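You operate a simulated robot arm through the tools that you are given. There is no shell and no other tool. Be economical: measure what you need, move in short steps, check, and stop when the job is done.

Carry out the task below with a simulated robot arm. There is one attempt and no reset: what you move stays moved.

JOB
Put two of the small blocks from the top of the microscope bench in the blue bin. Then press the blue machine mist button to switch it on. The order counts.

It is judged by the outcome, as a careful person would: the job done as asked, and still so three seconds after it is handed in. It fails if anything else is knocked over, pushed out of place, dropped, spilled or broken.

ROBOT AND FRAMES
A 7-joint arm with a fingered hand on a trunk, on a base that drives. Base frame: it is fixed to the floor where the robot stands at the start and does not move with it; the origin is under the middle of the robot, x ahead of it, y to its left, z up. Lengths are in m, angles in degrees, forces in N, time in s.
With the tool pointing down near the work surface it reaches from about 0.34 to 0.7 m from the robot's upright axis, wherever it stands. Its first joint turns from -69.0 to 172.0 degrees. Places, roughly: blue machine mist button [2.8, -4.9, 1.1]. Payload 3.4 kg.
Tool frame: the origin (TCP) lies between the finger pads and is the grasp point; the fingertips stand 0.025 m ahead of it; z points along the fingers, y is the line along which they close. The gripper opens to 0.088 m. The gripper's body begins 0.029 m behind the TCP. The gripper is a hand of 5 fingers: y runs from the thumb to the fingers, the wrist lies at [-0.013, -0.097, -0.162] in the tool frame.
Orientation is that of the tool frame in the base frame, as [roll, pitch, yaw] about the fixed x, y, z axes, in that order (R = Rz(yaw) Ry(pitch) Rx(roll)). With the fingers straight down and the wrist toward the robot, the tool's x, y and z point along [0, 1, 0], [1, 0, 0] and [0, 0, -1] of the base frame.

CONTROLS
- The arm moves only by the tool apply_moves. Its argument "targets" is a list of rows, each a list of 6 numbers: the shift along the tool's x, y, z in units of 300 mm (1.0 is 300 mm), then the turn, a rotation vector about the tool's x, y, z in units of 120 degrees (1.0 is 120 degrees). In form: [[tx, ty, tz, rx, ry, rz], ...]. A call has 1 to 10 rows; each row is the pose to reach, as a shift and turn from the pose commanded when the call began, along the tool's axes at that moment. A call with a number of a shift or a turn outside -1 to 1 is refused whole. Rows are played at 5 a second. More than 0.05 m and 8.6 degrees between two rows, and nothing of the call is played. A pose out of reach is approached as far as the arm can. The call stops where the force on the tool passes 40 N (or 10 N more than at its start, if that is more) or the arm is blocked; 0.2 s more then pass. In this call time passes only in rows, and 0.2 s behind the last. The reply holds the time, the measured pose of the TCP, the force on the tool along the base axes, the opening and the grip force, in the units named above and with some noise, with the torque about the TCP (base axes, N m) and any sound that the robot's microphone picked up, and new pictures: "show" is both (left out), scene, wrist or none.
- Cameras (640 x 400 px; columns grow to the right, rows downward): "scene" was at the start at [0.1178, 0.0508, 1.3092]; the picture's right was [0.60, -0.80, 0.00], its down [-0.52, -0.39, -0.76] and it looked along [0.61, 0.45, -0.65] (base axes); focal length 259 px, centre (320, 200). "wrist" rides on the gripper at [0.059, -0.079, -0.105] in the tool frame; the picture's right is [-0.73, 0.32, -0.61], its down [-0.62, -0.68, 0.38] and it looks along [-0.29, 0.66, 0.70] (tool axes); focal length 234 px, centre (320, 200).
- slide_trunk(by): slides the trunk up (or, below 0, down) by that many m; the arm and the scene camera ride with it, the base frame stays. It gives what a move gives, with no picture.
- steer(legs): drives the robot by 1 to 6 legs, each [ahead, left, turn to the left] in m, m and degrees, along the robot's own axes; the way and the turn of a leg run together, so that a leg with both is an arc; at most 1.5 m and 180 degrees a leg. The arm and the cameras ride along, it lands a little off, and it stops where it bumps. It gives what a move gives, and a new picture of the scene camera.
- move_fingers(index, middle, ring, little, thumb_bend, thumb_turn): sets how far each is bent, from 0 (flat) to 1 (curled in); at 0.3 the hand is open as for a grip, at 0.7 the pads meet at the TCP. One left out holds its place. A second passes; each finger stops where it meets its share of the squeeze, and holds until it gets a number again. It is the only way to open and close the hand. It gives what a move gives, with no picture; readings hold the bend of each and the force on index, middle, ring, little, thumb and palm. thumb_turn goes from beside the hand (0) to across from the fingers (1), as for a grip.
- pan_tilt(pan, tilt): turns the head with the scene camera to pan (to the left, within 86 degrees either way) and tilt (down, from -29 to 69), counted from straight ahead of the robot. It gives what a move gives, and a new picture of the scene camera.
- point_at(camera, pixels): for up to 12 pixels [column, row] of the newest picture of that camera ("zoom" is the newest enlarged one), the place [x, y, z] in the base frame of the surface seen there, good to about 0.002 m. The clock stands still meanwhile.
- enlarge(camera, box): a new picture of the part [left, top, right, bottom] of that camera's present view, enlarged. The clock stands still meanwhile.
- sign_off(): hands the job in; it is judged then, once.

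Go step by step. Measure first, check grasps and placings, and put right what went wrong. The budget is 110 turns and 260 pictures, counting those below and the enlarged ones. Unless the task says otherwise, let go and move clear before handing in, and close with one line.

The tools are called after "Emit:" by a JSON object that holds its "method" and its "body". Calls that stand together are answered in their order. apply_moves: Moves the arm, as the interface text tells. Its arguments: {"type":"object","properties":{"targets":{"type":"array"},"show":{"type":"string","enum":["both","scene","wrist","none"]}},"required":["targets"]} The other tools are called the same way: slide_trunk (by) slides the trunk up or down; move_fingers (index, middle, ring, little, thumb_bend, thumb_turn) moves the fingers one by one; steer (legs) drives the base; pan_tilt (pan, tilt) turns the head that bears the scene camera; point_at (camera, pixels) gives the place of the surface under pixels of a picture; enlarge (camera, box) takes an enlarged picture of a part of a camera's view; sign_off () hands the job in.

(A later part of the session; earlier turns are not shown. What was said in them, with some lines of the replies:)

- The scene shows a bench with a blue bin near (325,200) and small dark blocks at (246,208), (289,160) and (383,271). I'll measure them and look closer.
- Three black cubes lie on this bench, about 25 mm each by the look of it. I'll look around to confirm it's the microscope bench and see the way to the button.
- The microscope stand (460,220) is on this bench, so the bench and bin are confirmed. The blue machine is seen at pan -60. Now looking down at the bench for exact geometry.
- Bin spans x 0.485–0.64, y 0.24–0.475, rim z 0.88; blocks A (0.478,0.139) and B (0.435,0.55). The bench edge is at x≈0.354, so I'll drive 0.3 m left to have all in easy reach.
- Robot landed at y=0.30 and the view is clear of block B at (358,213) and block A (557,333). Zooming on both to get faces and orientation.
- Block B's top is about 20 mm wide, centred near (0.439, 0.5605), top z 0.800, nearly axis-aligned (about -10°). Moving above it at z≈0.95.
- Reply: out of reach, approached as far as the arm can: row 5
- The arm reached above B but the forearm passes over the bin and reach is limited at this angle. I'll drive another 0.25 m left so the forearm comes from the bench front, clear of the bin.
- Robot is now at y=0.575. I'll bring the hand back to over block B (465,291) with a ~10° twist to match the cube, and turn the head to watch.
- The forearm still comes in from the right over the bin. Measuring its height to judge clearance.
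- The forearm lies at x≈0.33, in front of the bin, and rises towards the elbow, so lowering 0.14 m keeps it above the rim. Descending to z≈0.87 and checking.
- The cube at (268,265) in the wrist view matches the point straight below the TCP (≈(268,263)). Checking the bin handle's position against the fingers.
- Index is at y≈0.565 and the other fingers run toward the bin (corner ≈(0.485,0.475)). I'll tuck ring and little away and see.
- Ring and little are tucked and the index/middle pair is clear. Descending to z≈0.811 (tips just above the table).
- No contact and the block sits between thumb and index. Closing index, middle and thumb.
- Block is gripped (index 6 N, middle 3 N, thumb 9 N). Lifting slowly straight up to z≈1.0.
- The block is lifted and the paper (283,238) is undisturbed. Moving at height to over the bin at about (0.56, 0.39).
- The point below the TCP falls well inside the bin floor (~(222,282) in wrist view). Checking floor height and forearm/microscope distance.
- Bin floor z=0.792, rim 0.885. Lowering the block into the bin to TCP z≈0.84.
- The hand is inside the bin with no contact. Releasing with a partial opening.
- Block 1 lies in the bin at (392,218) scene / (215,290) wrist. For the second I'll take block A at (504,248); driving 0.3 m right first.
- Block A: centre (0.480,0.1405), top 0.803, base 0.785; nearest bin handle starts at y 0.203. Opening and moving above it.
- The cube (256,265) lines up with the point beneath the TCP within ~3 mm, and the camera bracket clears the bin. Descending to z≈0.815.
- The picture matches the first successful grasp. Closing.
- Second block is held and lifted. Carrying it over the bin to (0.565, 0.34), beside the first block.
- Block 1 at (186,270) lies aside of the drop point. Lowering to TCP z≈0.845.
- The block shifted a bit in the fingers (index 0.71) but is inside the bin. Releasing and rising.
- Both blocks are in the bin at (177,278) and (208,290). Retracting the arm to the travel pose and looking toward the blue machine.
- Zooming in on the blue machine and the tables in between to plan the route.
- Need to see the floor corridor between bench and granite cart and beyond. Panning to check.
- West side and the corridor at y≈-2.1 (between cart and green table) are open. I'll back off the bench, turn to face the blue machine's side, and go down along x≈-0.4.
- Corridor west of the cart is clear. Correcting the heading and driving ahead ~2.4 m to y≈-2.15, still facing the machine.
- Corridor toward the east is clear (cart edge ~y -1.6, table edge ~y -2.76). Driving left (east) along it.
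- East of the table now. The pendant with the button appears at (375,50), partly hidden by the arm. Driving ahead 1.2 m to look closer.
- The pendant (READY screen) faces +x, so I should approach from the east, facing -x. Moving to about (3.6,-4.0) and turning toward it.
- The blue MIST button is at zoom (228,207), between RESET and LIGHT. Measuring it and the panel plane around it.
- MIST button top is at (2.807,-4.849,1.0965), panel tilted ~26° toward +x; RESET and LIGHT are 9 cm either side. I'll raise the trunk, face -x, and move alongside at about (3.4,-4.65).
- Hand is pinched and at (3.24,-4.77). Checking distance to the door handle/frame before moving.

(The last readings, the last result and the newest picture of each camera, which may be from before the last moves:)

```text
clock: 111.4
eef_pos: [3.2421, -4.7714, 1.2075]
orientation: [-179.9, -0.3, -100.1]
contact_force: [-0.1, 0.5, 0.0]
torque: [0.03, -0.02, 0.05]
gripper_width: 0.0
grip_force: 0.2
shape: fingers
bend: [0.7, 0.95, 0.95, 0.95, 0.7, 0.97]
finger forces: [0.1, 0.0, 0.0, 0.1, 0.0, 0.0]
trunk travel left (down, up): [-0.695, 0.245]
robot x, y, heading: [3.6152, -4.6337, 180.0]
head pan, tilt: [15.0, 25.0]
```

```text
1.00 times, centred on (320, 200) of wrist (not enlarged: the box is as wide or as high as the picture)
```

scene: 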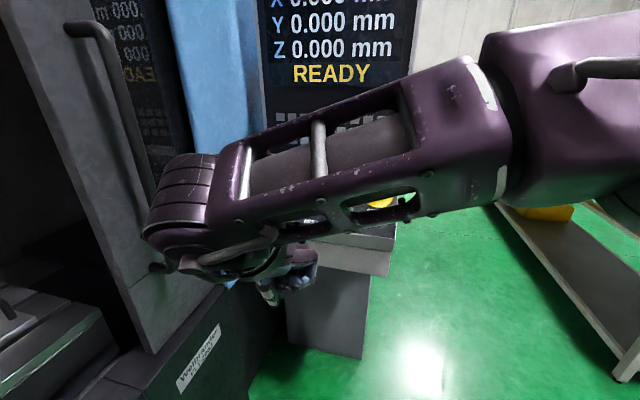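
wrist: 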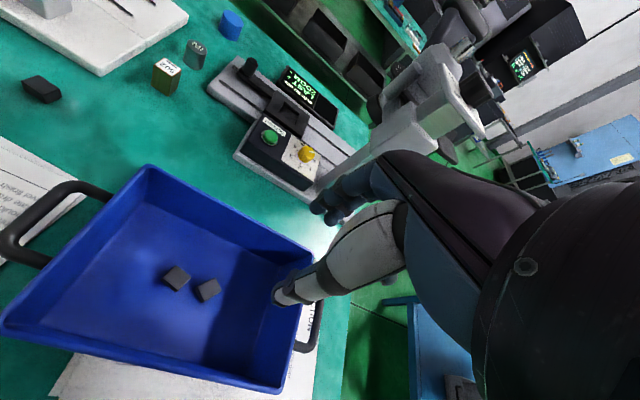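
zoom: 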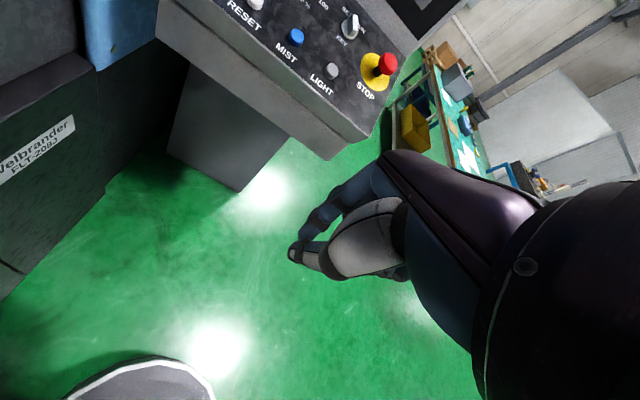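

Clearances are fine. Driving ahead 0.25 m.

Emit:
{"method": "steer", "body": {"legs": [[0.25, 0, 0]]}}

Emit:
{"method": "enlarge", "body": {"camera": "wrist", "box": [0, 0, 640, 400]}}

```text
clock: 113.2
eef_pos: [2.9898, -4.7673, 1.2082]
orientation: [180.0, -0.2, -100.5]
contact_force: [-0.4, 0.5, 0.0]
torque: [0.0, -0.02, 0.04]
gripper_width: 0.0002
grip_force: 0.1
shape: fingers
bend: [0.7, 0.95, 0.95, 0.95, 0.7, 0.97]
finger forces: [0.0, 0.1, 0.0, 0.0, 0.0, 0.0]
trunk travel left (down, up): [-0.695, 0.245]
robot x, y, heading: [3.3644, -4.6321, 179.1]
head pan, tilt: [15.0, 25.0]
```

scene: 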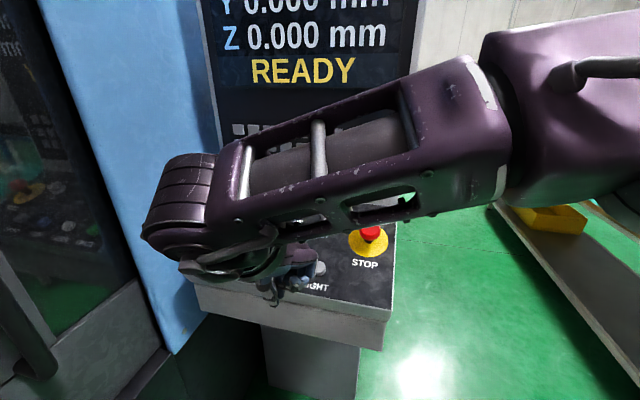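

```text
1.00 times, centred on (320, 200) of wrist (not enlarged: the box is as wide or as high as the picture)
```

zoom: 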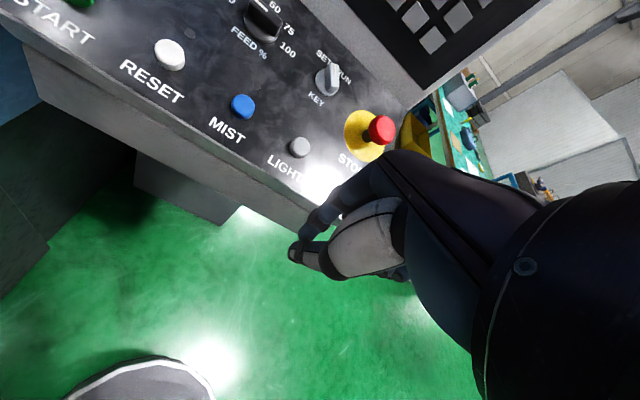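

The wrist view now shows MIST clearly at (243,105). Re-measuring it, and the fingertip.

Emit:
{"method": "point_at", "body": {"camera": "wrist", "pixels": [[243, 102], [299, 145], [168, 50], [293, 253], [308, 240], [210, 105], [260, 130], [375, 128]]}}

Emit:
{"method": "enlarge", "body": {"camera": "wrist", "box": [260, 170, 420, 300]}}

```text
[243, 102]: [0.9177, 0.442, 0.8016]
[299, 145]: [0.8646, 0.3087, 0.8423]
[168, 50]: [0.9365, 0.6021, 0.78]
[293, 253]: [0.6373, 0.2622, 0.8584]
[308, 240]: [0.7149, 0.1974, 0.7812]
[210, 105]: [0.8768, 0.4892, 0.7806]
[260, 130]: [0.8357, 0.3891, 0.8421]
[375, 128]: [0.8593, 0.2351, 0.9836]
```

```text
3.08 times, centred on (340, 235) of wrist
```

zoom: 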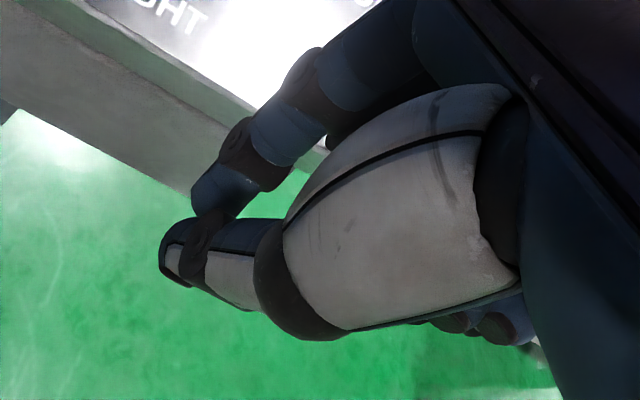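

The pinch tip is formed with other fingers tucked. Moving near the button with yaw squared up, staying high.

Emit:
{"method": "apply_moves", "body": {"targets": [[0.08, 0.06, 0, 0, 0, -0.02], [0.16, 0.12, 0, 0, 0, -0.045], [0.24, 0.18, 0, 0, 0, -0.065], [0.323, 0.245, 0, 0, 0, -0.0875]]}}

```text
clock: 114.2
eef_pos: [2.8994, -4.8533, 1.2096]
orientation: [180.0, -0.1, -89.9]
contact_force: [-0.4, -0.1, -0.3]
torque: [0.01, 0.0, 0.01]
gripper_width: 0.0001
grip_force: 0.0
shape: fingers
bend: [0.7, 0.95, 0.95, 0.95, 0.7, 0.97]
finger forces: [0.1, 0.0, 0.1, 0.0, 0.0, 0.0]
trunk travel left (down, up): [-0.695, 0.245]
robot x, y, heading: [3.3618, -4.6325, 179.1]
head pan, tilt: [15.0, 25.0]
```

scene: 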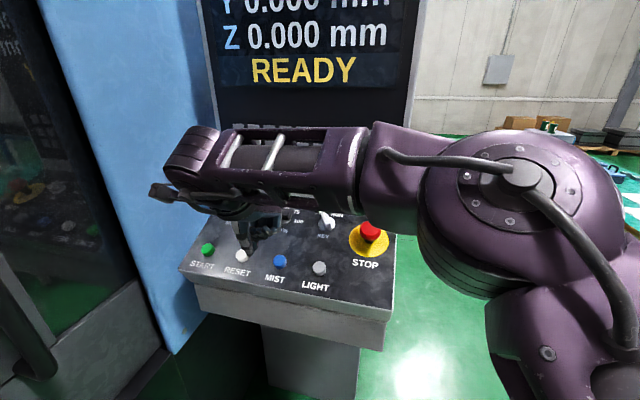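
wrist: 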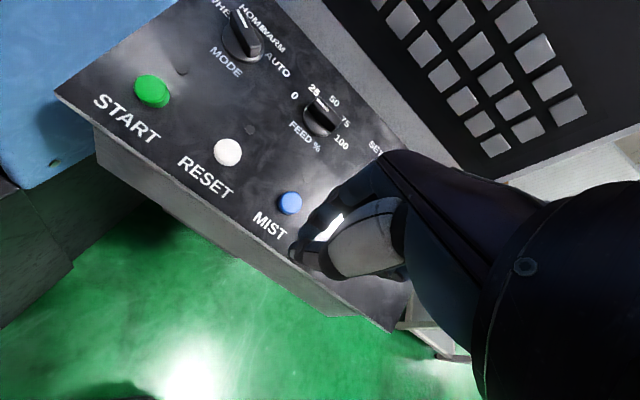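

Emit:
{"method": "point_at", "body": {"camera": "wrist", "pixels": [[290, 199], [228, 151], [298, 255], [312, 246], [305, 258], [260, 200], [270, 245], [330, 185]]}}

Emit:
{"method": "point_at", "body": {"camera": "scene", "pixels": [[280, 260], [320, 268], [240, 256], [252, 250], [243, 256]]}}

Emit:
{"method": "enlarge", "body": {"camera": "scene", "box": [160, 180, 360, 310]}}

```text
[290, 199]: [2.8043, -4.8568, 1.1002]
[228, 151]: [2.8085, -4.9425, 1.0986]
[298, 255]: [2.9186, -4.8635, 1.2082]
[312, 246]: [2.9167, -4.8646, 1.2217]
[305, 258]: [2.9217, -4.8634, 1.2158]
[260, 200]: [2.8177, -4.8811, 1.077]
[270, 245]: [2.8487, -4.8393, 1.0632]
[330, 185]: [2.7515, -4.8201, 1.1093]
```

```text
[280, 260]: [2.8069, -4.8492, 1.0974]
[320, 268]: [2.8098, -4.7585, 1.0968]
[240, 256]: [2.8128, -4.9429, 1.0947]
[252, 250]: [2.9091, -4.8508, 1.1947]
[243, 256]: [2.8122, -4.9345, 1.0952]
```

```text
3.08 times, centred on (260, 245) of scene
```

zoom: 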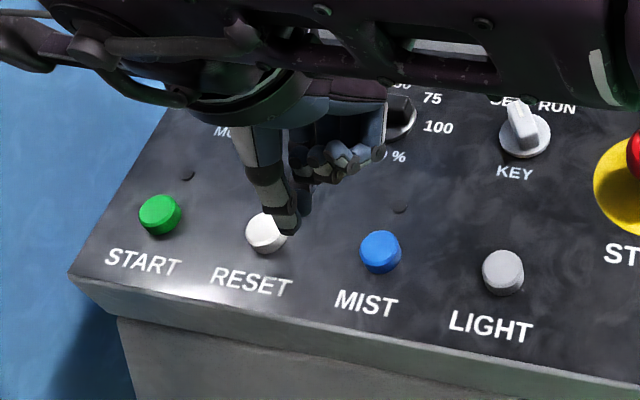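

The tip is at about (2.907,-4.851,1.185) and the button at (2.807,-4.849,1.097). Tilting the tool 26° to the panel normal and moving to a 6 cm standoff.

Emit:
{"method": "apply_moves", "body": {"targets": [[-0.003, 0.045, 0.02, -0.055, 0, 0], [-0.006, 0.09, 0.05, -0.11, 0, 0], [-0.01, 0.14, 0.09, -0.165, 0, 0], [-0.013, 0.183, 0.12, -0.217, 0, 0]]}}

Emit:
{"method": "enlarge", "body": {"camera": "scene", "box": [160, 180, 360, 310]}}

```text
clock: 115.2
eef_pos: [2.8438, -4.8478, 1.1703]
orientation: [153.9, -0.1, -90.0]
contact_force: [0.1, -0.2, 1.0]
torque: [0.02, -0.03, 0.01]
gripper_width: 0.0
grip_force: 0.1
shape: fingers
bend: [0.7, 0.95, 0.95, 0.95, 0.7, 0.97]
finger forces: [0.1, 0.1, 0.0, 0.0, 0.0, 0.1]
trunk travel left (down, up): [-0.695, 0.245]
robot x, y, heading: [3.3611, -4.6336, 179.2]
head pan, tilt: [15.0, 25.0]
```

scene: 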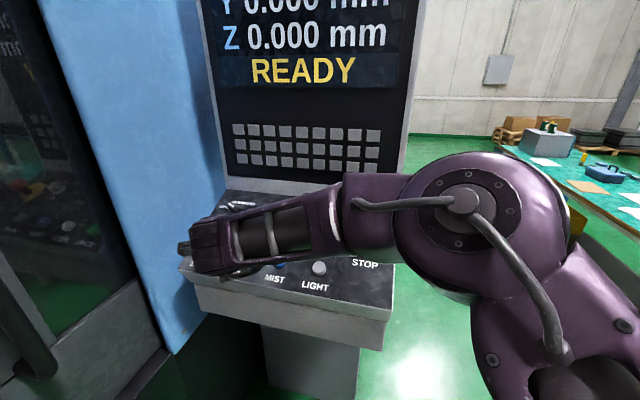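
wrist: 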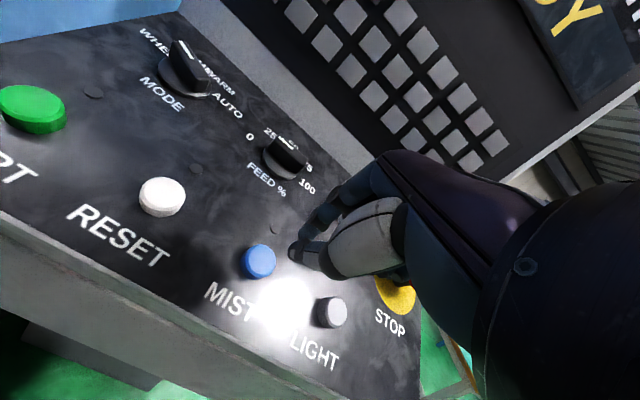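

```text
3.08 times, centred on (260, 245) of scene
```

zoom: 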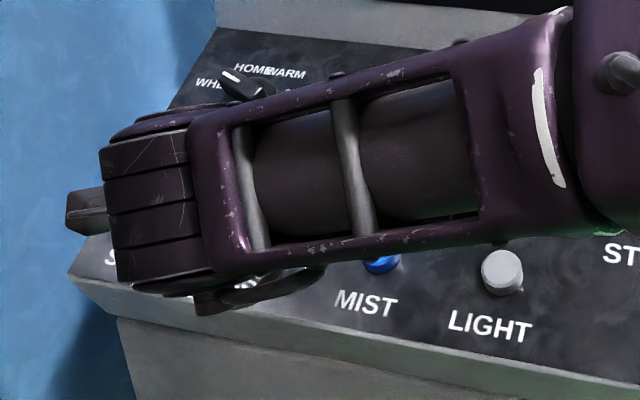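

In the wrist view the button (259,258) sits nearly on the tip's line (265,264). Checking forearm clearance over STOP/LIGHT before pressing.

Emit:
{"method": "point_at", "body": {"camera": "scene", "pixels": [[250, 268], [330, 250], [380, 258], [450, 290], [360, 200], [345, 190], [195, 270], [420, 270]]}}

Emit:
{"method": "point_at", "body": {"camera": "wrist", "pixels": [[259, 256], [400, 285], [332, 310], [300, 255], [295, 243]]}}

```text
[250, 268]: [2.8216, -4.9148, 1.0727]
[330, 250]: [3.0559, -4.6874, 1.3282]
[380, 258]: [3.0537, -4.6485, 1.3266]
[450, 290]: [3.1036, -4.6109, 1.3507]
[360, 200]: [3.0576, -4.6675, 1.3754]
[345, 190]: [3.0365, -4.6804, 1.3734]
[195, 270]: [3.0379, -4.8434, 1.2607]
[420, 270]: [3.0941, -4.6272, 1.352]
```

```text
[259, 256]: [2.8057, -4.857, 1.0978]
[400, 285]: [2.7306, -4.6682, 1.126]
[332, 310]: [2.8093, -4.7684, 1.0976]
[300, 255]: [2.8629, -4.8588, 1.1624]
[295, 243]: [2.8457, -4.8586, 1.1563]
```

Forearm is well clear (z≥1.3). Advancing 4.5 cm along the tool axis, then checking.

Emit:
{"method": "apply_moves", "body": {"targets": [[0.008, 0, 0.05, 0, 0, 0], [0.008, 0, 0.1, 0, 0, 0], [0.008, 0, 0.145, 0, 0, 0]], "show": "wrist"}}

Emit:
{"method": "enlarge", "body": {"camera": "wrist", "box": [230, 190, 390, 310]}}

```text
clock: 116.0
eef_pos: [2.8248, -4.8505, 1.1311]
orientation: [154.1, -0.1, -90.1]
contact_force: [0.1, 0.2, -1.3]
torque: [-0.01, -0.02, 0.0]
gripper_width: 0.0
grip_force: 0.1
shape: fingers
bend: [0.7, 0.95, 0.95, 0.95, 0.7, 0.97]
finger forces: [0.0, 0.0, 0.0, 0.1, 0.0, 0.0]
trunk travel left (down, up): [-0.695, 0.245]
robot x, y, heading: [3.3632, -4.6271, 179.4]
head pan, tilt: [15.0, 25.0]
```

wrist: 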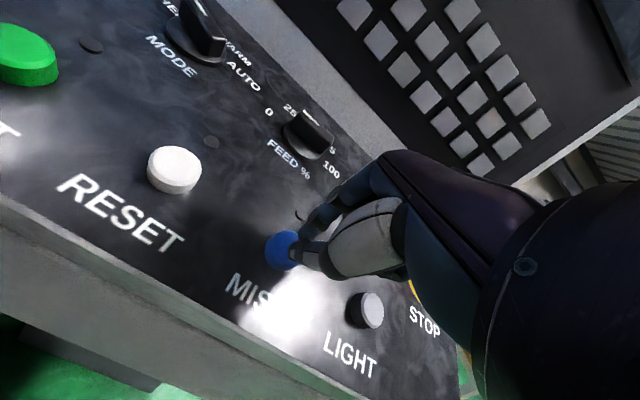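

```text
3.33 times, centred on (310, 250) of wrist
```

zoom: 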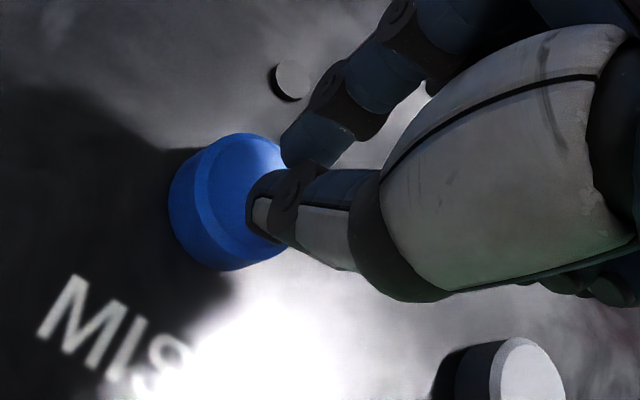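

Tip is right over the blue button, about 1.3 cm off. Pressing in small steps.

Emit:
{"method": "apply_moves", "body": {"targets": [[0, 0, 0.015, 0, 0, 0], [0, 0, 0.03, 0, 0, 0], [0, 0, 0.04, 0, 0, 0], [0, 0, 0.047, 0, 0, 0], [0, 0, 0.053, 0, 0, 0]], "show": "wrist"}}

```text
clock: 117.2
eef_pos: [2.8178, -4.8491, 1.1188]
orientation: [153.9, -0.1, -90.1]
contact_force: [-0.4, -0.7, 1.7]
torque: [0.01, 0.01, 0.03]
gripper_width: 0.0
grip_force: 0.3
shape: fingers
bend: [0.7, 0.95, 0.95, 0.95, 0.7, 0.97]
finger forces: [0.7, 0.0, 0.1, 0.0, 0.0, 0.0]
trunk travel left (down, up): [-0.695, 0.245]
robot x, y, heading: [3.365, -4.6313, 179.2]
head pan, tilt: [15.0, 25.0]
```

wrist: 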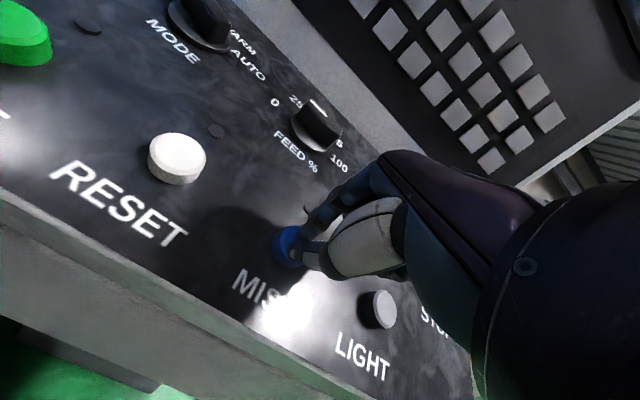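

Slight contact beginning (index 0.7 N, 1.7 N up). Pressing a few millimetres further.

Emit:
{"method": "apply_moves", "body": {"targets": [[0, 0, 0.005, 0, 0, 0], [0, 0, 0.01, 0, 0, 0], [0, 0, 0.015, 0, 0, 0], [0, 0, 0.02, 0, 0, 0]], "show": "wrist"}}

```text
clock: 118.2
eef_pos: [2.8168, -4.8485, 1.1154]
orientation: [154.0, -0.1, -90.1]
contact_force: [1.0, -0.8, 3.0]
torque: [-0.08, 0.01, 0.03]
gripper_width: 0.0002
grip_force: 1.4
shape: fingers
bend: [0.7, 0.95, 0.95, 0.95, 0.7, 0.97]
finger forces: [2.7, 0.0, 0.0, 0.0, 0.1, 0.0]
trunk travel left (down, up): [-0.695, 0.245]
robot x, y, heading: [3.3651, -4.6283, 179.5]
head pan, tilt: [15.0, 25.0]
heard: click
```

wrist: 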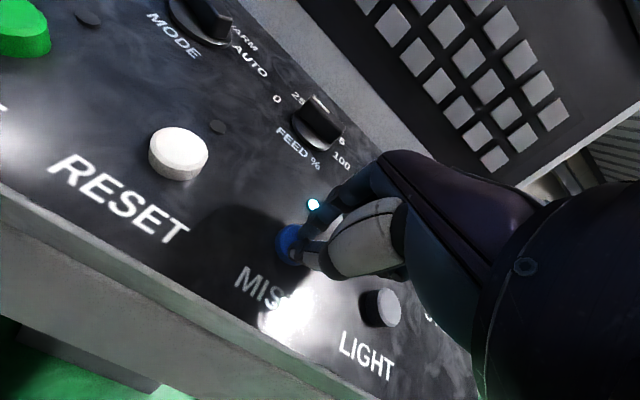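

A click was heard and the MIST lamp at (313,204) is lit. Backing off straight along the tool axis.

Emit:
{"method": "apply_moves", "body": {"targets": [[0, 0, -0.04, 0, 0, 0], [0, 0, -0.12, 0, 0, 0], [0, 0, -0.24, 0, 0, 0], [0, -0.1, -0.36, 0, 0, 0], [0, -0.25, -0.42, 0, 0, 0]]}}

Emit:
{"method": "enlarge", "body": {"camera": "wrist", "box": [100, 50, 420, 290]}}

```text
clock: 119.4
eef_pos: [2.9344, -4.843, 1.1947]
orientation: [154.6, -0.7, -91.1]
contact_force: [0.3, -0.2, -0.7]
torque: [-0.03, -0.03, -0.02]
gripper_width: 0.0
grip_force: 0.2
shape: fingers
bend: [0.7, 0.95, 0.95, 0.95, 0.7, 0.97]
finger forces: [0.0, 0.0, 0.1, 0.1, 0.1, 0.1]
trunk travel left (down, up): [-0.695, 0.245]
robot x, y, heading: [3.3627, -4.6324, 179.4]
head pan, tilt: [15.0, 25.0]
```

scene: 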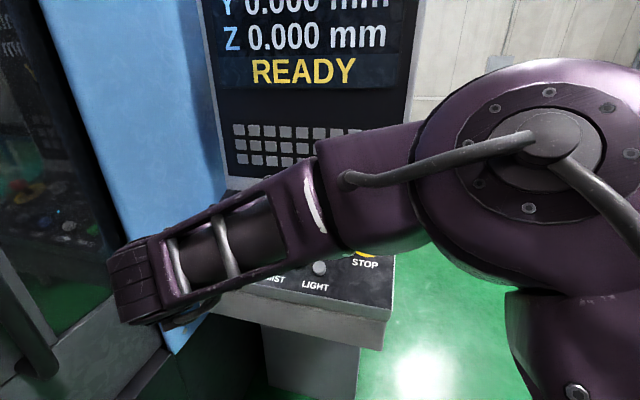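
wrist: 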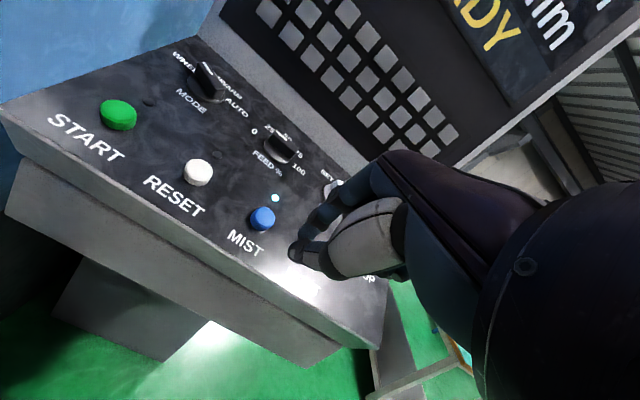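

```text
1.67 times, centred on (260, 170) of wrist
```

zoom: 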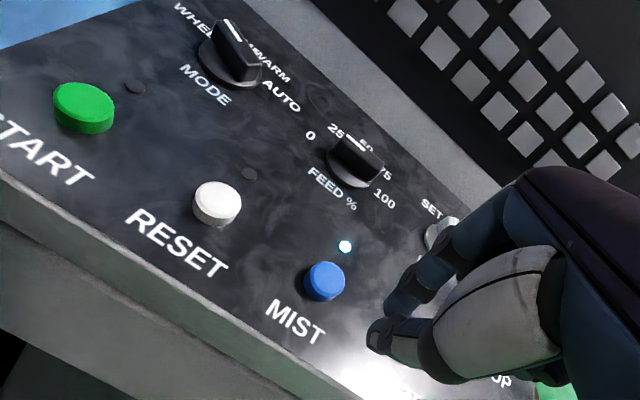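

The MIST lamp stays lit at zoom (345,246), the START and RESET lamps are dark, and the hand is clear. Handing in.

Emit:
{"method": "sign_off", "body": {}}

```text
The job is handed in.
```

I put two of the small blocks from the microscope bench in the blue bin, then pressed the blue machine's MIST button. It clicked and its lamp was still lit when I handed the job in.
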